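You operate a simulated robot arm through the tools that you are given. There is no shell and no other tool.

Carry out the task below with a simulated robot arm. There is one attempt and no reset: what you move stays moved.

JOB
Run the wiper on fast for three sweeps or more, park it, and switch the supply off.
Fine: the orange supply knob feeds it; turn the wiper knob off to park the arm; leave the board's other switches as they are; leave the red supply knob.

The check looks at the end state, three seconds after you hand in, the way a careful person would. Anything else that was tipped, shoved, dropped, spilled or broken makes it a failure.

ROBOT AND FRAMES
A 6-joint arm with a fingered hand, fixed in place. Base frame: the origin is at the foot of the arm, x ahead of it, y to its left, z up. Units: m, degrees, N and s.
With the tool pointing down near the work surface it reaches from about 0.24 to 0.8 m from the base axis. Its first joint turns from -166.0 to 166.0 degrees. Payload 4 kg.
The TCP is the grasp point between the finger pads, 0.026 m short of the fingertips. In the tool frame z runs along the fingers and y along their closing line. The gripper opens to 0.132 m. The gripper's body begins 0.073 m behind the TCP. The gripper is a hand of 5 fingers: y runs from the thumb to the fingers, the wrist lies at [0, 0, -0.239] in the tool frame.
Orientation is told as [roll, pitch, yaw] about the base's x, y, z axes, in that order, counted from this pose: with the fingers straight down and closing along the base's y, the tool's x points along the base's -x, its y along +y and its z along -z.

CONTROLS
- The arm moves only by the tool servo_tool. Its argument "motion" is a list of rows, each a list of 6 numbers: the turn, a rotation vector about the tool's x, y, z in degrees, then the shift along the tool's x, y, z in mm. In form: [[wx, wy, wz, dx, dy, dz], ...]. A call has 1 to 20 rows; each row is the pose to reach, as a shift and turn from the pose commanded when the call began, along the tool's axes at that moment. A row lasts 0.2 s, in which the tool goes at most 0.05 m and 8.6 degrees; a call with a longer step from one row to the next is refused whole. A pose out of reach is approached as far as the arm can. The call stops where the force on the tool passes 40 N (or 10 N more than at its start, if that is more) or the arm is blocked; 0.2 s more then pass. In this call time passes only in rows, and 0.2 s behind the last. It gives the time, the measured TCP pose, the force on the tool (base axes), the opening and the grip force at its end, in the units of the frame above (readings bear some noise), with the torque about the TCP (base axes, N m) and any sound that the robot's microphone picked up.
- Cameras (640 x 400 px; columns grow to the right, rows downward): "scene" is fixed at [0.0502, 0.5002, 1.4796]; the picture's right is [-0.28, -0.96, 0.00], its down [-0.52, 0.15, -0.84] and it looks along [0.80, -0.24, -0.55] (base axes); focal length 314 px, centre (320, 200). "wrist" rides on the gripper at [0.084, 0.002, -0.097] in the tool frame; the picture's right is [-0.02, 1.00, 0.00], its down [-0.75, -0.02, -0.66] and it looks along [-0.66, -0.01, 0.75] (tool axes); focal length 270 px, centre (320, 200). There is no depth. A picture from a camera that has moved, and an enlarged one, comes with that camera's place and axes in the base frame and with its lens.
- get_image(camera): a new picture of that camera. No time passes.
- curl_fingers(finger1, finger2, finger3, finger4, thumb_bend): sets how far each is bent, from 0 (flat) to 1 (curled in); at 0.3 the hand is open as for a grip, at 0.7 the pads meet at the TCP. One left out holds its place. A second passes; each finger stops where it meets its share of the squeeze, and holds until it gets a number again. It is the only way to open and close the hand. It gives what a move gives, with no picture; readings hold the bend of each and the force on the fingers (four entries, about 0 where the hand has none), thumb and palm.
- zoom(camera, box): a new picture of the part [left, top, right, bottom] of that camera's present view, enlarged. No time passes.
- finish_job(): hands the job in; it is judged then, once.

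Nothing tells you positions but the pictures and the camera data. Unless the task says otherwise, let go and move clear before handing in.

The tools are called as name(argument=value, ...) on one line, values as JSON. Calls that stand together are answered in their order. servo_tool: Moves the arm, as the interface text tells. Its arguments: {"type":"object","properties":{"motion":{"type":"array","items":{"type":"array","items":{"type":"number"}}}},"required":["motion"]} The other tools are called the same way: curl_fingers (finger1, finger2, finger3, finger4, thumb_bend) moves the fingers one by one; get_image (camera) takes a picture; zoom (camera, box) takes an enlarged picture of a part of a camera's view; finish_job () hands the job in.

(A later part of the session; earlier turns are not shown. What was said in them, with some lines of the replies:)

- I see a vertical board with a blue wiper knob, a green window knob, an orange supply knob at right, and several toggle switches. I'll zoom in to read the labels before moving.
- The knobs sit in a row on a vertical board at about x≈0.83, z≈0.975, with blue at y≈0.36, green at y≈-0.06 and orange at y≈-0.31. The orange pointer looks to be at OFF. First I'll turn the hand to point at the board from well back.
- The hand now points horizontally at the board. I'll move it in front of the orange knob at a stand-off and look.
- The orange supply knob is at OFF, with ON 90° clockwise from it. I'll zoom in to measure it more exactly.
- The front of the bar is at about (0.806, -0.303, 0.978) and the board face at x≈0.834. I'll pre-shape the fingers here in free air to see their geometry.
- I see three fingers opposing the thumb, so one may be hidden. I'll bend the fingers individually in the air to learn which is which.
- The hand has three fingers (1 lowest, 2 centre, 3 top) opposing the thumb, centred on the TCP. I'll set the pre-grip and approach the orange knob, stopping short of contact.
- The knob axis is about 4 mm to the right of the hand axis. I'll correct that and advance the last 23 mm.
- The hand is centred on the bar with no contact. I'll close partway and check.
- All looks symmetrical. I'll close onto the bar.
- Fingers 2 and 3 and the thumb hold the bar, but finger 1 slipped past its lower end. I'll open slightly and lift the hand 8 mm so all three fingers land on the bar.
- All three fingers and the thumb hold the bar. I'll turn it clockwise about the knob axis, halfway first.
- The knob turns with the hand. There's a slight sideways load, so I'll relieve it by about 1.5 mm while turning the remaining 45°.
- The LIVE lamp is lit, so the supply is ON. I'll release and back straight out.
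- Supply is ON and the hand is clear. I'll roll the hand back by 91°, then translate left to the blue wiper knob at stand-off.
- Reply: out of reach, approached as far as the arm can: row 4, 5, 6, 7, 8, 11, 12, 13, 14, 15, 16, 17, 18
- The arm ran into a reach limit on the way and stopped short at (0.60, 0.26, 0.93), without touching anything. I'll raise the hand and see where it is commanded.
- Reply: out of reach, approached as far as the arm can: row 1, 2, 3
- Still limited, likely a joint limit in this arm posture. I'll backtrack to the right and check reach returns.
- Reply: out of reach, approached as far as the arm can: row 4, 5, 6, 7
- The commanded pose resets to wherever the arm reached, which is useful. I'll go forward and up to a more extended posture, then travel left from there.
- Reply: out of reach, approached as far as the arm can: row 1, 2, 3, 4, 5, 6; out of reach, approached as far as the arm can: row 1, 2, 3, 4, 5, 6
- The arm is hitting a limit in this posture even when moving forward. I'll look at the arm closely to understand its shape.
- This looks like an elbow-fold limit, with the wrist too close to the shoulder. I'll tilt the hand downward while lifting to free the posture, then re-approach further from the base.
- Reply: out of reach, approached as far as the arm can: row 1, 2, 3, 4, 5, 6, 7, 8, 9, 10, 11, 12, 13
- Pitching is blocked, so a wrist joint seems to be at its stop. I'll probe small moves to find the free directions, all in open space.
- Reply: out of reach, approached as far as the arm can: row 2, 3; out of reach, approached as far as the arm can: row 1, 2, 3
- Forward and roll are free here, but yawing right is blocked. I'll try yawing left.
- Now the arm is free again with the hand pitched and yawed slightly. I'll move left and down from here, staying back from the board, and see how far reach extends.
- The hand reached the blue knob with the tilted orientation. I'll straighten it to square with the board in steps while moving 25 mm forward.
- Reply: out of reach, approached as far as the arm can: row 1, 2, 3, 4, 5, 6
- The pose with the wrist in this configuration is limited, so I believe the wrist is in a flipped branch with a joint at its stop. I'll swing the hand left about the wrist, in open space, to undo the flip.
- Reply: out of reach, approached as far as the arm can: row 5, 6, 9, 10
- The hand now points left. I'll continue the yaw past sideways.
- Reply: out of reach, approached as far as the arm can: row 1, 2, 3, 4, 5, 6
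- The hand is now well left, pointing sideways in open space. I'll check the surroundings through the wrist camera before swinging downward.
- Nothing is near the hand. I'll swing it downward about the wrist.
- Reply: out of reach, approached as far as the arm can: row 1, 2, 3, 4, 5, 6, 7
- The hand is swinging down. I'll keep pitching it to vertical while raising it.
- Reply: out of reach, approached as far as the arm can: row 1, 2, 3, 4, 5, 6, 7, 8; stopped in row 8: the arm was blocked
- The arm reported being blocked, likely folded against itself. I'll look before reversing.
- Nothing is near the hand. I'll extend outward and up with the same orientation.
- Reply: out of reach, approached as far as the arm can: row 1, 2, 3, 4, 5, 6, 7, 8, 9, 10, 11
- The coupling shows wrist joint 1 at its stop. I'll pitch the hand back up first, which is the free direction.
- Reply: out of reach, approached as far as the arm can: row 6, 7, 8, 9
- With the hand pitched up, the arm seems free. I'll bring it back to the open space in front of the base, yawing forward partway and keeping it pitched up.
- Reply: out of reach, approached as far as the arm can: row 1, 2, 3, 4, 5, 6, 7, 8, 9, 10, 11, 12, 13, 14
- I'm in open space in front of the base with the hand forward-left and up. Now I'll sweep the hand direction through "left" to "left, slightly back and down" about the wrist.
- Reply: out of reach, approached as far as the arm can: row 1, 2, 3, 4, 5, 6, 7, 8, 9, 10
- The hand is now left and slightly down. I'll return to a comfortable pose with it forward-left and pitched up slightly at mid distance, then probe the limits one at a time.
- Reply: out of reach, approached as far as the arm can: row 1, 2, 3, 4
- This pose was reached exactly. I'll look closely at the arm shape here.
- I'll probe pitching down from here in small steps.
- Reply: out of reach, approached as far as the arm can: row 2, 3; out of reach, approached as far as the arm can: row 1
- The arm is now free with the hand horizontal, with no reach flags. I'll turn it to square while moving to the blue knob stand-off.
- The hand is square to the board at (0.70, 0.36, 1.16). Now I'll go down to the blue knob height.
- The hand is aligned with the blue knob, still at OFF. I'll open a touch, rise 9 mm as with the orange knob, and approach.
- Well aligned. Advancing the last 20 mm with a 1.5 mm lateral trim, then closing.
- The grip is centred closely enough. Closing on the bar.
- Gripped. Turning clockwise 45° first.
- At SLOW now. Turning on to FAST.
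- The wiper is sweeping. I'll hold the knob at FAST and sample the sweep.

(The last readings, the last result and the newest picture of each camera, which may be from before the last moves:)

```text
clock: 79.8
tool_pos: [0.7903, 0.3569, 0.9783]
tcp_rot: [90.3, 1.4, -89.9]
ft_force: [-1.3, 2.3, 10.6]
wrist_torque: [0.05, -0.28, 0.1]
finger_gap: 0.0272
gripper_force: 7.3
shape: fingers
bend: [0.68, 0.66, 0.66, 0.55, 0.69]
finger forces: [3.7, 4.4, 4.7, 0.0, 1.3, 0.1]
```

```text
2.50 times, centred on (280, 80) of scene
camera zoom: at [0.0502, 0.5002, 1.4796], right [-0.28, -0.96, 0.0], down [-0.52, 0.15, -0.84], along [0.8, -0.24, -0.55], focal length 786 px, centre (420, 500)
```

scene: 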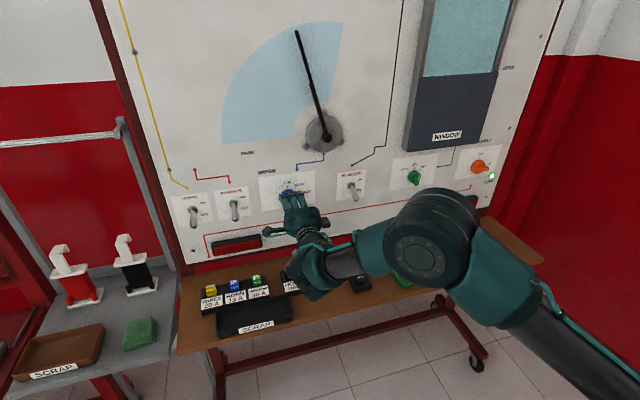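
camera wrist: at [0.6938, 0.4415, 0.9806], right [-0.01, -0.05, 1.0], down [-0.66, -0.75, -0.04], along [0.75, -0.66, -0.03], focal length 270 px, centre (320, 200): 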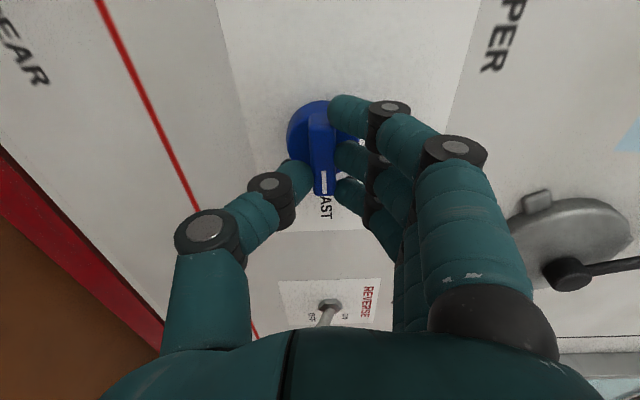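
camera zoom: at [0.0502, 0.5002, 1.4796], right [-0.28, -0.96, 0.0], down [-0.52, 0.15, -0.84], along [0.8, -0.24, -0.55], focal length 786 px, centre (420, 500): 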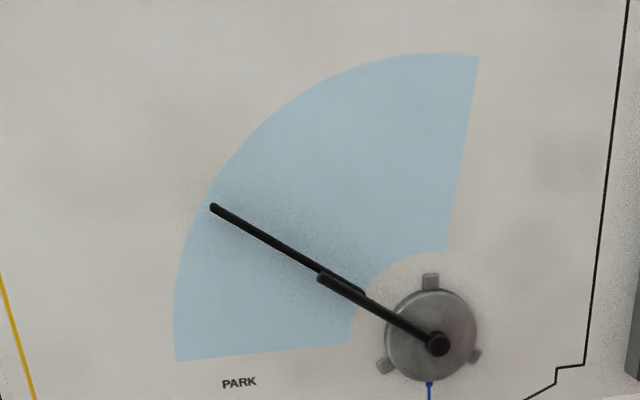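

One sweep takes about a second, which is consistent with FAST. I'll let it run several more seconds.

servo_tool(motion=[[0, 0, 0, 0, 0, 0], [0, 0, 0, 0, 0, 0], [0, 0, 0, 0, 0, 0], [0, 0, 0, 0, 0, 0], [0, 0, 0, 0, 0, 0], [0, 0, 0, 0, 0, 0], [0, 0, 0, 0, 0, 0], [0, 0, 0, 0, 0, 0], [0, 0, 0, 0, 0, 0], [0, 0, 0, 0, 0, 0], [0, 0, 0, 0, 0, 0], [0, 0, 0, 0, 0, 0], [0, 0, 0, 0, 0, 0], [0, 0, 0, 0, 0, 0], [0, 0, 0, 0, 0, 0], [0, 0, 0, 0, 0, 0], [0, 0, 0, 0, 0, 0], [0, 0, 0, 0, 0, 0], [0, 0, 0, 0, 0, 0], [0, 0, 0, 0, 0, 0]])

zoom(camera="scene", box=[200, 0, 360, 160])

servo_tool(motion=[[0, 0, 0, 0, 0, 0], [0, 0, 0, 0, 0, 0]])

zoom(camera="scene", box=[200, 0, 360, 160])

```text
clock: 84.0
tool_pos: [0.7906, 0.3573, 0.9772]
tcp_rot: [90.3, 1.5, -89.9]
ft_force: [-2.3, 2.0, 10.0]
wrist_torque: [0.07, -0.23, 0.07]
finger_gap: 0.0278
gripper_force: 7.3
shape: fingers
bend: [0.68, 0.66, 0.66, 0.55, 0.69]
finger forces: [3.6, 4.4, 4.7, 0.1, 1.2, 0.0]
```

```text
2.50 times, centred on (280, 80) of scene
camera zoom: at [0.0502, 0.5002, 1.4796], right [-0.28, -0.96, 0.0], down [-0.52, 0.15, -0.84], along [0.8, -0.24, -0.55], focal length 786 px, centre (420, 500)
```

zoom: 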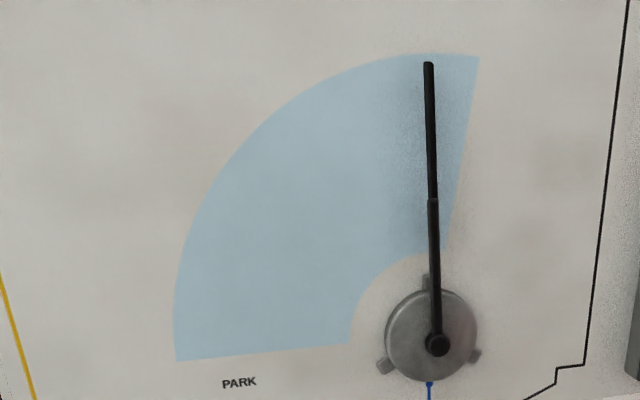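

```text
clock: 84.6
tool_pos: [0.7898, 0.3568, 0.9776]
tcp_rot: [90.3, 1.4, -89.9]
ft_force: [-2.6, 2.6, 10.1]
wrist_torque: [0.08, -0.23, 0.06]
finger_gap: 0.0277
gripper_force: 6.7
shape: fingers
bend: [0.68, 0.66, 0.66, 0.55, 0.69]
finger forces: [3.6, 4.4, 4.7, 0.0, 1.3, 0.0]
```

```text
2.50 times, centred on (280, 80) of scene
camera zoom: at [0.0502, 0.5002, 1.4796], right [-0.28, -0.96, 0.0], down [-0.52, 0.15, -0.84], along [0.8, -0.24, -0.55], focal length 786 px, centre (420, 500)
```

zoom: 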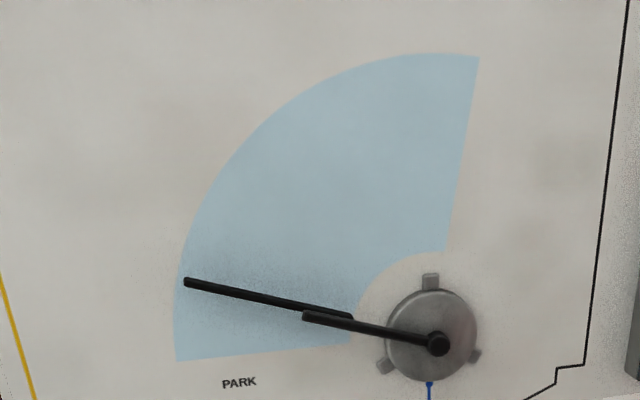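

At least six fast sweeps are done. I'll turn the knob back counter-clockwise to OFF.

servo_tool(motion=[[0, 0, -8, 0.11, 1.53, 0], [0, 0, -16, 0.43, 3.03, 0], [0, 0, -24, 0.95, 4.47, 0], [0, 0, -32, 1.67, 5.83, 0], [0, 0, -40, 2.57, 7.07, 0], [0, 0, -48, 3.64, 8.17, 0], [0, 0, -56, 4.85, 9.12, 0], [0, 0, -64, 6.18, 9.89, 0], [0, 0, -72, 7.6, 10.46, 0], [0, 0, -80, 9.09, 10.83, 0], [0, 0, -88, 10.62, 10.99, 0], [0, 0, -92, 11.38, 10.99, 0], [0, 0, -92, 11.38, 10.99, 0]])

get_image(camera="wrist")

get_image(camera="scene")

zoom(camera="scene", box=[240, 150, 340, 212])

```text
clock: 87.4
tool_pos: [0.7908, 0.3682, 0.988]
tcp_rot: [-110.1, -89.3, 110.2]
ft_force: [-4.4, -5.7, -1.6]
wrist_torque: [0.05, -0.01, -0.17]
finger_gap: 0.028
gripper_force: 5.4
shape: fingers
bend: [0.69, 0.68, 0.68, 0.55, 0.69]
finger forces: [0.8, 1.2, 1.0, 0.0, 8.5, 0.0]
```

```text
taken
camera wrist: at [0.6948, 0.3685, 0.9023], right [0.0, 1.0, 0.01], down [-0.66, -0.01, 0.75], along [0.75, 0.0, 0.66], focal length 270 px, centre (320, 200)
```

wrist: 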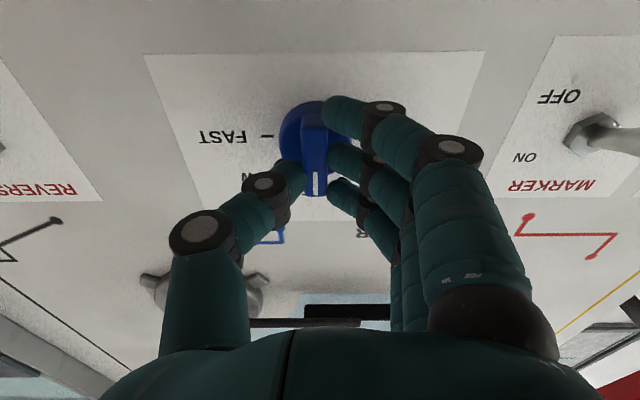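

```text
taken
```

scene: 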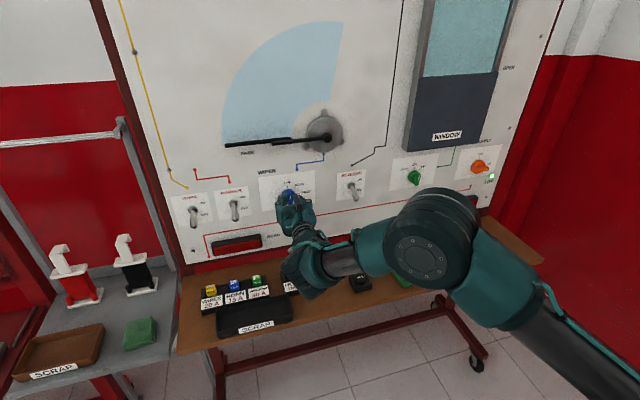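

```text
6.40 times, centred on (290, 181) of scene
camera zoom: at [0.0502, 0.5002, 1.4796], right [-0.28, -0.96, 0.0], down [-0.52, 0.15, -0.84], along [0.8, -0.24, -0.55], focal length 2012 px, centre (512, 322)
```

zoom: 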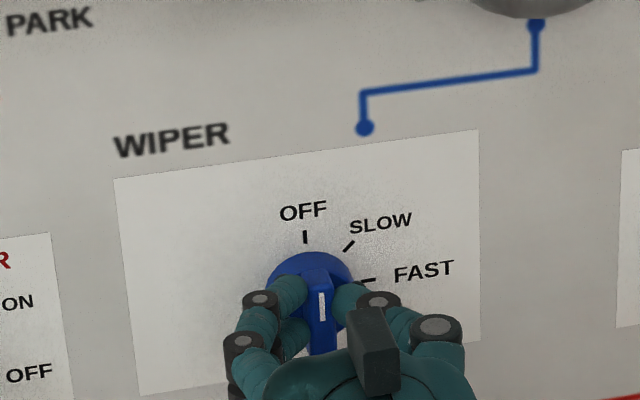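

The wiper has parked and the knob points at OFF. I'll release and back out.

curl_fingers(finger1=0.57, finger2=0.57, finger3=0.57, thumb_bend=0.57)

servo_tool(motion=[[0, 0, 0, 0, 0, -10], [0, 0, 0, 0, 0, -25], [0, 0, 0, 0, 0, -45], [0, 0, 0, 0, 0, -60], [0, 0, 0, 0, 0, -60]])

get_image(camera="wrist")

get_image(camera="scene")

zoom(camera="scene", box=[240, 150, 340, 212])

```text
clock: 88.4
tool_pos: [0.7915, 0.3689, 0.9884]
tcp_rot: [-115.1, -89.4, 115.2]
ft_force: [-0.7, -0.4, -1.2]
wrist_torque: [0.03, 0.02, 0.0]
finger_gap: 0.056
gripper_force: 0.0
shape: fingers
bend: [0.56, 0.56, 0.56, 0.55, 0.56]
finger forces: [0.0, 0.0, 0.0, 0.1, 0.0, 0.1]
```

```text
clock: 89.6
tool_pos: [0.7314, 0.3687, 0.9885]
tcp_rot: [-116.0, -89.4, 116.1]
ft_force: [-0.2, 0.5, -0.4]
wrist_torque: [0.0, 0.0, 0.01]
finger_gap: 0.0561
gripper_force: 0.1
shape: fingers
bend: [0.56, 0.56, 0.56, 0.55, 0.56]
finger forces: [0.1, 0.1, 0.0, 0.1, 0.0, 0.1]
```

```text
taken
camera wrist: at [0.6355, 0.3699, 0.902], right [0.0, 1.0, 0.01], down [-0.66, -0.01, 0.75], along [0.75, -0.01, 0.66], focal length 270 px, centre (320, 200)
```

wrist: 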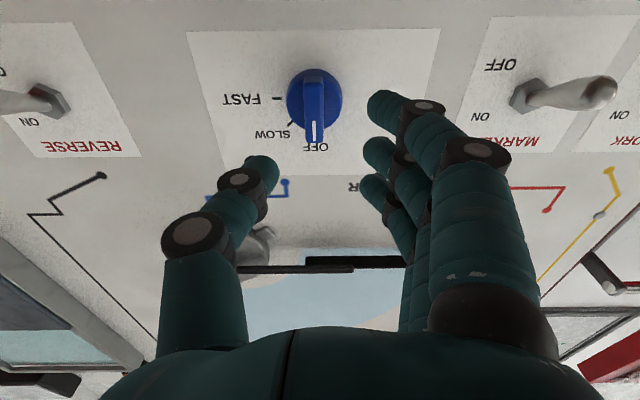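

```text
taken
```

scene: 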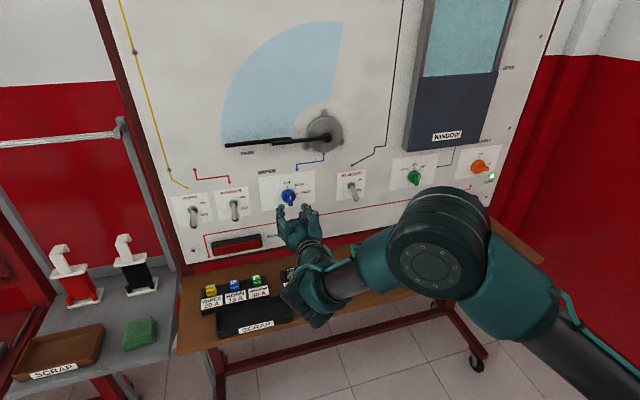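

```text
6.40 times, centred on (290, 181) of scene
camera zoom: at [0.0502, 0.5002, 1.4796], right [-0.28, -0.96, 0.0], down [-0.52, 0.15, -0.84], along [0.8, -0.24, -0.55], focal length 2012 px, centre (512, 322)
```

zoom: 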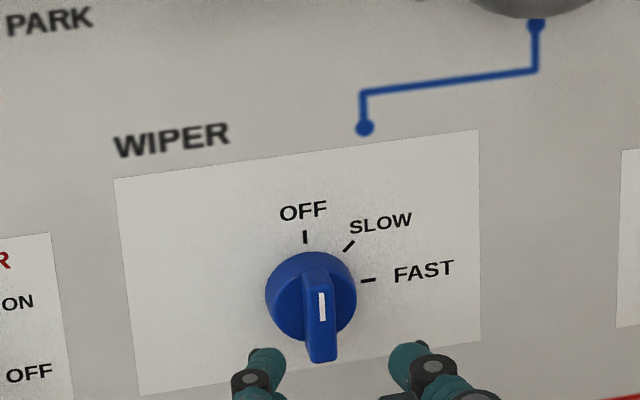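

The blue knob is at OFF and the wiper is parked. I'll return to the orange knob by a higher, more extended path to avoid the fold limit.

servo_tool(motion=[[0, 0, 0, -25, 0, -5], [0, 0, 0, -50, 0, -10], [0, 0, 0, -72, 0, -13], [0, 0, 0, -72, -35, -13], [0, 0, 0, -72, -70, -13], [0, 0, 0, -72, -105, -13], [0, 0, 0, -72, -140, -13], [0, 0, 0, -72, -175, -13], [0, 0, 0, -72, -210, -13], [0, 0, 0, -72, -245, -13], [0, 0, 0, -72, -280, -13], [0, 0, 0, -72, -280, -13]])

get_image(camera="scene")

```text
clock: 92.2
tool_pos: [0.7171, 0.092, 1.0639]
tcp_rot: [-116.1, -89.4, 116.2]
ft_force: [0.5, 0.4, 0.4]
wrist_torque: [0.02, 0.0, 0.03]
finger_gap: 0.056
gripper_force: 0.1
shape: fingers
bend: [0.56, 0.56, 0.56, 0.55, 0.56]
finger forces: [0.0, 0.1, 0.0, 0.0, 0.0, 0.0]
```

```text
taken
```

scene: 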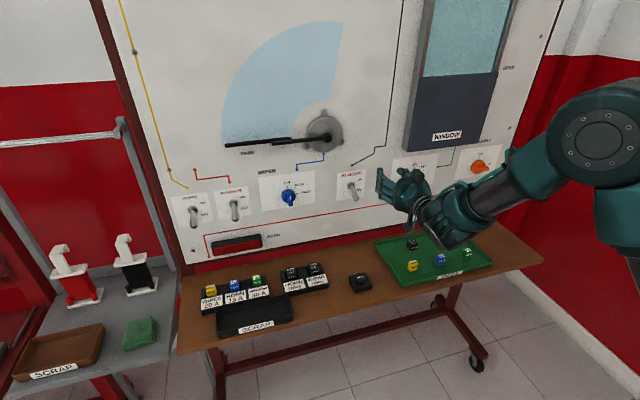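

No reach flags. Continuing right to the orange knob.

servo_tool(motion=[[0, 0, 0, 10, -35, 0], [0, 0, 0, 20, -70, 0], [0, 0, 0, 30, -105, 0], [0, 0, 0, 30, -140, 0], [0, 0, 0, 30, -175, 0], [0, 0, 0, 30, -210, 0], [0, 0, 0, 30, -245, 0], [0, 0, 0, 30, -280, 0], [0, 0, 0, 30, -315, 0], [0, 0, 0, 35, -350, 0], [0, 0, 0, 50, -385, 0], [0, 0, 0, 70, -405, 0], [0, 0, 0, 84, -405, 0], [0, 0, 0, 84, -405, 0]])

get_image(camera="scene")

get_image(camera="wrist")

```text
clock: 95.2
tool_pos: [0.7203, -0.3181, 0.9839]
tcp_rot: [-115.5, -89.5, 115.6]
ft_force: [-0.2, 0.0, -0.9]
wrist_torque: [-0.01, 0.0, -0.01]
finger_gap: 0.0561
gripper_force: 0.1
shape: fingers
bend: [0.56, 0.56, 0.56, 0.55, 0.56]
finger forces: [0.0, 0.1, 0.0, 0.0, 0.0, 0.1]
```

```text
taken
```

scene: 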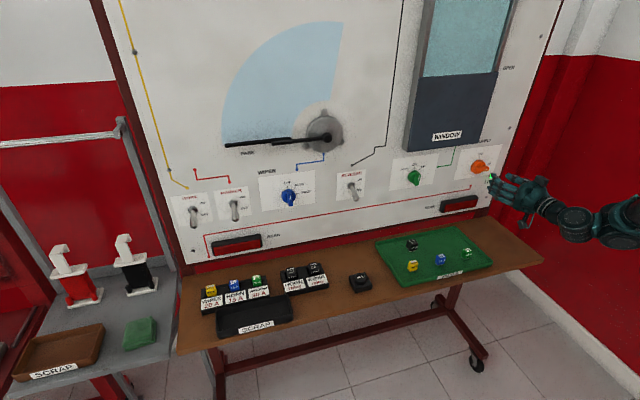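

```text
taken
camera wrist: at [0.6236, -0.3167, 0.8981], right [0.0, 1.0, 0.01], down [-0.66, -0.01, 0.75], along [0.75, -0.01, 0.66], focal length 270 px, centre (320, 200)
```

wrist: 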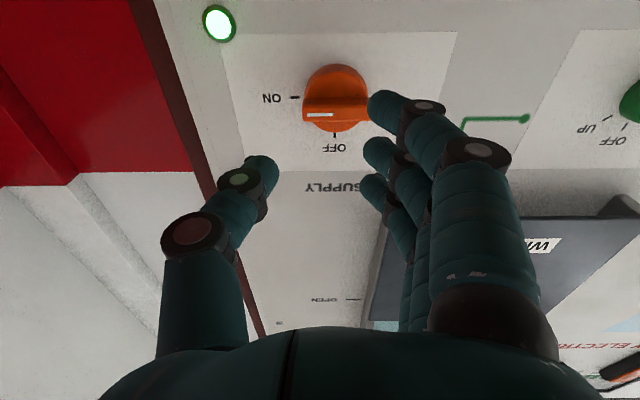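

The hand is in front of the orange knob, which is at ON with the lamp lit. I'll roll the hand 90° to match the bar.

servo_tool(motion=[[0, 0, 8, 0, 0, 0], [0, 0, 16, 0, 0, 0], [0, 0, 24, 0, 0, 0], [0, 0, 32, 0, 0, 0], [0, 0, 40, 0, 0, 0], [0, 0, 48, 0, 0, 0], [0, 0, 56, 0, 0, 0], [0, 0, 64, 0, 0, 0], [0, 0, 72, 0, 0, 0], [0, 0, 80, 0, 0, 0], [0, 0, 88, 0, 0, 0], [0, 0, 91, 0, 0, 0], [0, 0, 91, 0, 0, 0]])

curl_fingers(finger1=0.55, finger2=0.55, finger3=0.55, thumb_bend=0.55)

get_image(camera="wrist")

```text
clock: 98.0
tool_pos: [0.7196, -0.3181, 0.9827]
tcp_rot: [90.3, 0.5, -89.9]
ft_force: [-0.2, 0.4, 0.2]
wrist_torque: [0.02, -0.02, 0.01]
finger_gap: 0.0563
gripper_force: 0.1
shape: fingers
bend: [0.56, 0.56, 0.56, 0.55, 0.56]
finger forces: [0.0, 0.1, 0.1, 0.0, 0.1, 0.0]
```

```text
clock: 99.0
tool_pos: [0.7195, -0.3189, 0.9841]
tcp_rot: [90.3, 0.5, -89.9]
ft_force: [0.2, -0.5, -0.6]
wrist_torque: [0.01, 0.0, -0.02]
finger_gap: 0.0589
gripper_force: 0.0
shape: fingers
bend: [0.55, 0.55, 0.55, 0.55, 0.55]
finger forces: [0.0, 0.1, 0.0, 0.0, 0.1, 0.0]
```

```text
taken
camera wrist: at [0.6228, -0.2334, 0.9849], right [0.0, -0.03, 1.0], down [-0.66, -0.75, -0.02], along [0.75, -0.66, -0.01], focal length 270 px, centre (320, 200)
```

wrist: 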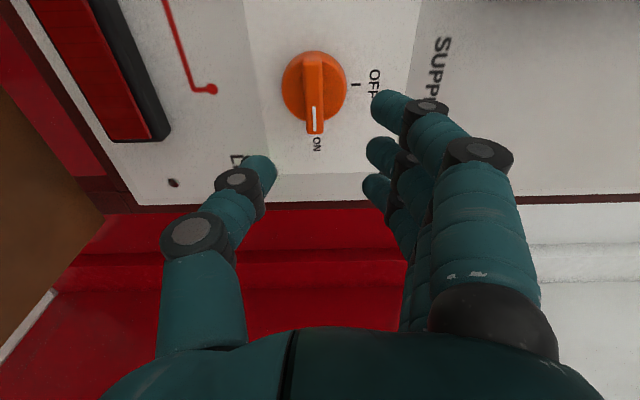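

The bar is aligned in roll, about 3-4 mm off laterally. I'll correct that and approach.

servo_tool(motion=[[0, 0, 0, 3, -4, 0], [0, 0, 0, 3, -4, 20], [0, 0, 0, 3, -4, 40], [0, 0, 0, 3, -4, 52], [0, 0, 0, 3, -4, 52]])

get_image(camera="wrist")

zoom(camera="scene", box=[440, 130, 540, 192])

```text
clock: 100.2
tool_pos: [0.7719, -0.3151, 0.9788]
tcp_rot: [90.3, 0.4, -89.9]
ft_force: [0.0, -1.1, 0.3]
wrist_torque: [-0.05, -0.01, -0.03]
finger_gap: 0.0586
gripper_force: 0.0
shape: fingers
bend: [0.55, 0.55, 0.55, 0.55, 0.55]
finger forces: [0.0, 0.1, 0.0, 0.0, 0.1, 0.0]
```

```text
taken
camera wrist: at [0.6752, -0.2304, 0.9803], right [0.0, -0.03, 1.0], down [-0.66, -0.75, -0.02], along [0.75, -0.66, -0.02], focal length 270 px, centre (320, 200)
```

wrist: 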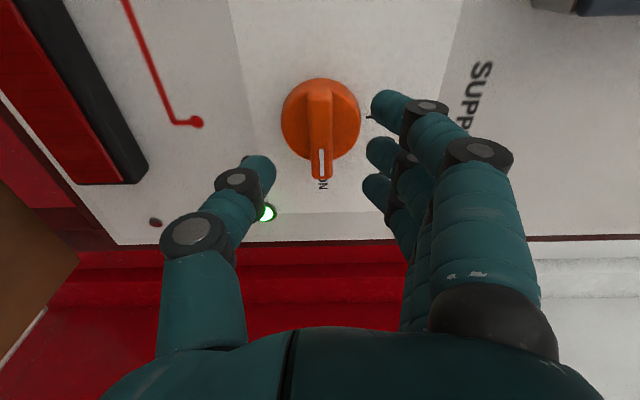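

```text
6.40 times, centred on (490, 161) of scene
camera zoom: at [0.0502, 0.5002, 1.4796], right [-0.28, -0.96, 0.0], down [-0.52, 0.15, -0.84], along [0.8, -0.24, -0.55], focal length 2012 px, centre (-768, 450)
```

zoom: 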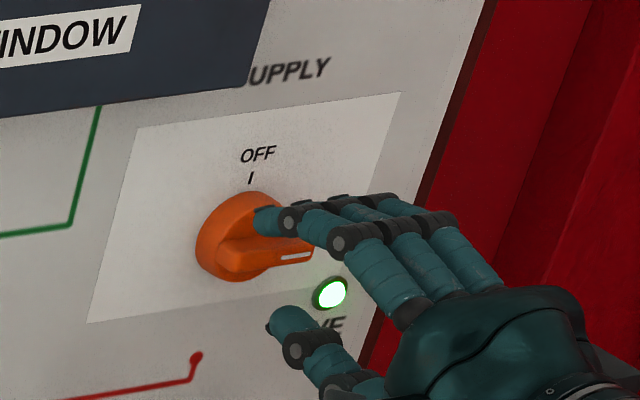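

Aligned. Advancing 20 mm and closing.

servo_tool(motion=[[0, 0, 0, 0, 0, 6], [0, 0, 0, 0, 0, 12], [0, 0, 0, 0, 0, 17], [0, 0, 0, 0, 0, 20], [0, 0, 0, 0, 0, 20]])

curl_fingers(finger1=0.7, finger2=0.7, finger3=0.7, thumb_bend=0.7)

get_image(camera="wrist")

```text
clock: 101.4
tool_pos: [0.7925, -0.3149, 0.9788]
tcp_rot: [90.3, 0.4, -89.9]
ft_force: [0.4, -0.6, -0.4]
wrist_torque: [0.03, 0.0, 0.0]
finger_gap: 0.059
gripper_force: 0.1
shape: fingers
bend: [0.55, 0.55, 0.55, 0.55, 0.55]
finger forces: [0.0, 0.0, 0.1, 0.1, 0.0, 0.0]
```

```text
clock: 102.4
tool_pos: [0.7912, -0.3145, 0.9786]
tcp_rot: [90.2, 0.4, -89.9]
ft_force: [3.6, -0.3, 6.6]
wrist_torque: [0.06, -0.12, -0.05]
finger_gap: 0.0288
gripper_force: 6.0
shape: fingers
bend: [0.67, 0.67, 0.66, 0.55, 0.69]
finger forces: [2.6, 3.0, 3.3, 0.0, 2.5, 0.0]
```

```text
taken
camera wrist: at [0.6949, -0.2297, 0.9803], right [-0.01, -0.03, 1.0], down [-0.66, -0.75, -0.02], along [0.75, -0.66, -0.01], focal length 270 px, centre (320, 200)
```

wrist: 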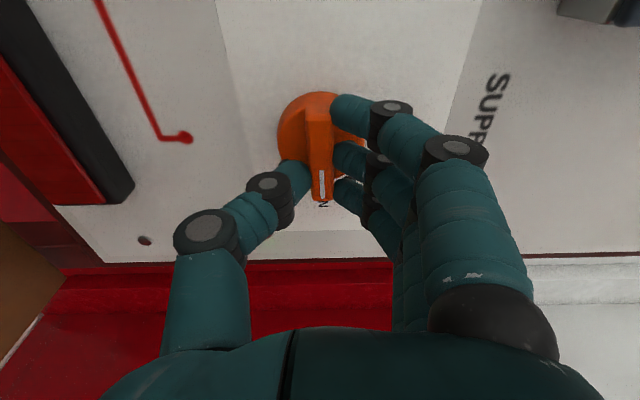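

Gripped firmly. Turning counter-clockwise 92° to OFF.

servo_tool(motion=[[0, 0, -8, 0.11, 1.53, 0], [0, 0, -16, 0.43, 3.03, 0], [0, 0, -24, 0.95, 4.47, 0], [0, 0, -32, 1.67, 5.83, 0], [0, 0, -40, 2.57, 7.07, 0], [0, 0, -48, 3.64, 8.17, 0], [0, 0, -56, 4.85, 9.12, 0], [0, 0, -64, 6.18, 9.89, 0], [0, 0, -72, 7.6, 10.46, 0], [0, 0, -80, 9.09, 10.83, 0], [0, 0, -88, 10.62, 10.99, 0], [0, 0, -92, 11.38, 10.99, 0], [0, 0, -92, 11.38, 10.99, 0]])

get_image(camera="wrist")

zoom(camera="scene", box=[440, 130, 540, 192])

```text
clock: 105.2
tool_pos: [0.7897, -0.3037, 0.9907]
tcp_rot: [-98.8, -88.3, 98.8]
ft_force: [3.2, -2.5, -3.0]
wrist_torque: [0.13, 0.09, -0.02]
finger_gap: 0.0297
gripper_force: 5.9
shape: fingers
bend: [0.68, 0.68, 0.68, 0.55, 0.68]
finger forces: [2.2, 1.2, 1.1, 0.1, 6.0, 0.0]
```

```text
taken
camera wrist: at [0.6938, -0.3035, 0.9047], right [0.0, 1.0, -0.01], down [-0.66, 0.01, 0.75], along [0.75, 0.01, 0.66], focal length 270 px, centre (320, 200)
```

wrist: 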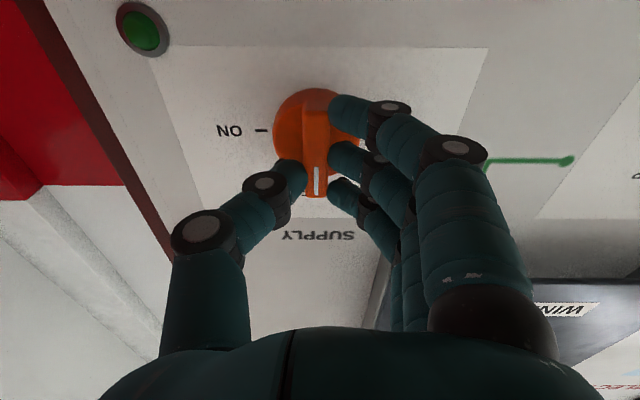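

```text
6.40 times, centred on (490, 161) of scene
camera zoom: at [0.0502, 0.5002, 1.4796], right [-0.28, -0.96, 0.0], down [-0.52, 0.15, -0.84], along [0.8, -0.24, -0.55], focal length 2012 px, centre (-768, 450)
```

zoom: 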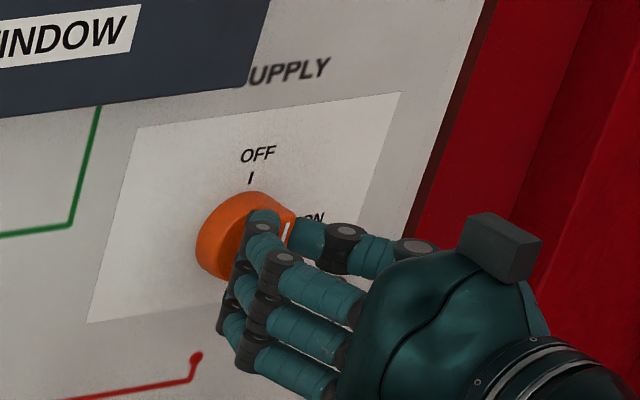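

The LIVE lamp is out and the supply knob is at OFF. I'll release, back out, and check everything.

curl_fingers(finger1=0.57, finger2=0.57, finger3=0.57, thumb_bend=0.57)

servo_tool(motion=[[0, 0, 0, 0, 0, -10], [0, 0, 0, 0, 0, -30], [0, 0, 0, 0, 0, -60], [0, 0, 0, 0, 0, -90], [0, 0, 0, 0, 0, -120], [0, 0, 0, 0, 0, -120]])

get_image(camera="scene")

zoom(camera="scene", box=[360, 120, 520, 220])

zoom(camera="scene", box=[160, 120, 400, 300])

get_image(camera="wrist")

```text
clock: 106.2
tool_pos: [0.7896, -0.3028, 0.9907]
tcp_rot: [-99.5, -88.3, 99.8]
ft_force: [0.6, -0.8, 0.3]
wrist_torque: [0.0, -0.02, 0.01]
finger_gap: 0.056
gripper_force: 0.1
shape: fingers
bend: [0.56, 0.56, 0.56, 0.55, 0.56]
finger forces: [0.0, 0.0, 0.0, 0.1, 0.0, 0.0]
```

```text
clock: 107.6
tool_pos: [0.672, -0.3049, 0.991]
tcp_rot: [-100.2, -88.4, 100.2]
ft_force: [0.4, -0.1, -0.6]
wrist_torque: [0.03, -0.03, -0.01]
finger_gap: 0.0561
gripper_force: 0.1
shape: fingers
bend: [0.56, 0.56, 0.56, 0.55, 0.56]
finger forces: [0.1, 0.0, 0.0, 0.0, 0.0, 0.0]
```

```text
taken
```

scene: 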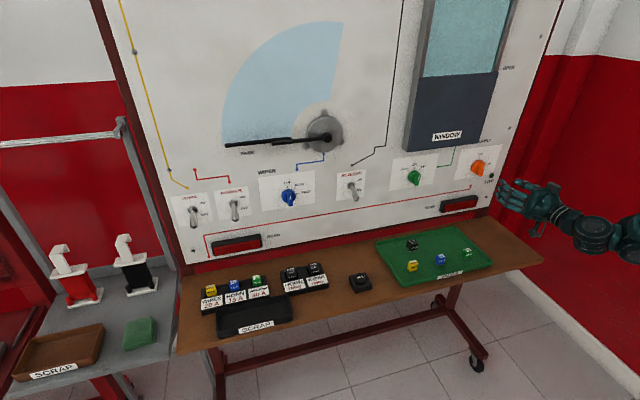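

```text
4.00 times, centred on (440, 170) of scene
camera zoom: at [0.0502, 0.5002, 1.4796], right [-0.28, -0.96, 0.0], down [-0.52, 0.15, -0.84], along [0.8, -0.24, -0.55], focal length 1258 px, centre (-160, 320)
```

zoom: 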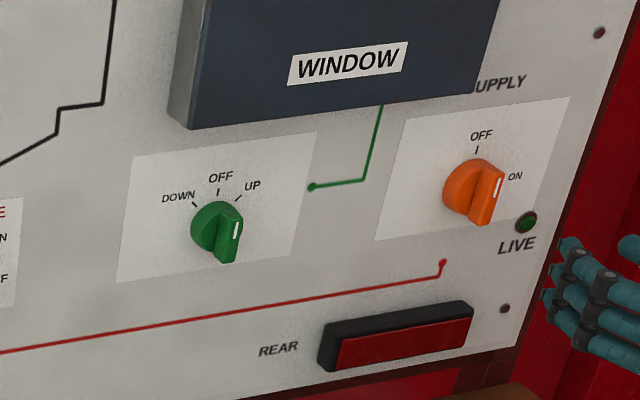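

```text
2.22 times, centred on (280, 210) of scene
camera zoom: at [0.0502, 0.5002, 1.4796], right [-0.28, -0.96, 0.0], down [-0.52, 0.15, -0.84], along [0.8, -0.24, -0.55], focal length 699 px, centre (409, 178)
```

zoom: 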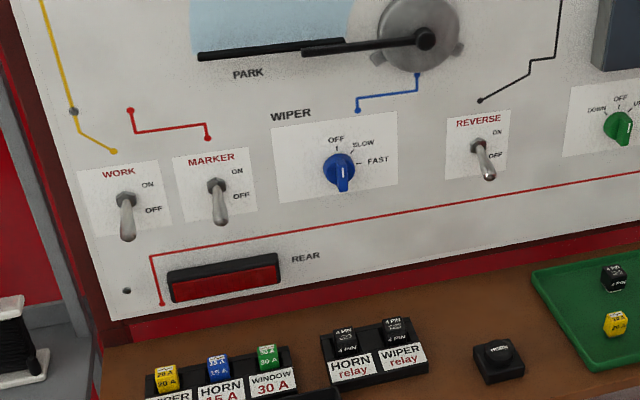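

```text
taken
camera wrist: at [0.5751, -0.3055, 0.9048], right [0.0, 1.0, -0.01], down [-0.66, 0.0, 0.75], along [0.75, 0.01, 0.66], focal length 270 px, centre (320, 200)
```

wrist: 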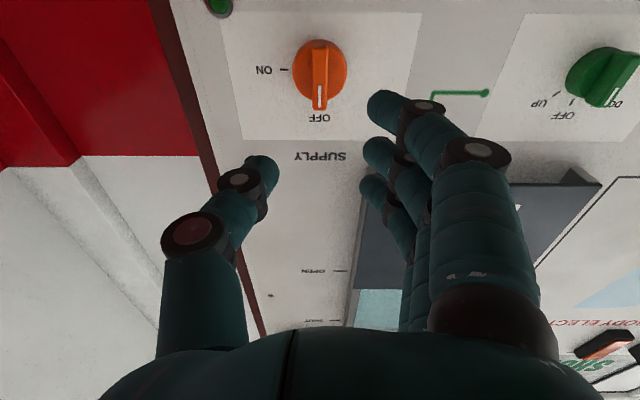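

The wiper is parked with its knob at OFF, and the supply knob is at OFF with the LIVE lamp out. All other switches and items look unchanged and the hand is clear, so I'm handing in.

finish_job()

```text
The job is handed in.
```

The wiper ran on FAST for about six seconds, roughly one sweep per second, so well over three sweeps. I then turned its knob to OFF and the arm parked. After that I turned the orange supply knob to OFF, and the LIVE lamp went out.

The other switches and everything on the bench look the same as at the start. I never saw a red supply knob, so nothing like that was touched.

Between the two knobs, the arm hit reach limits and stopped once as blocked. That was out in open space, most likely folded against itself, and no contact force registered. I took a different path from there, and the hand ended clear of the board.
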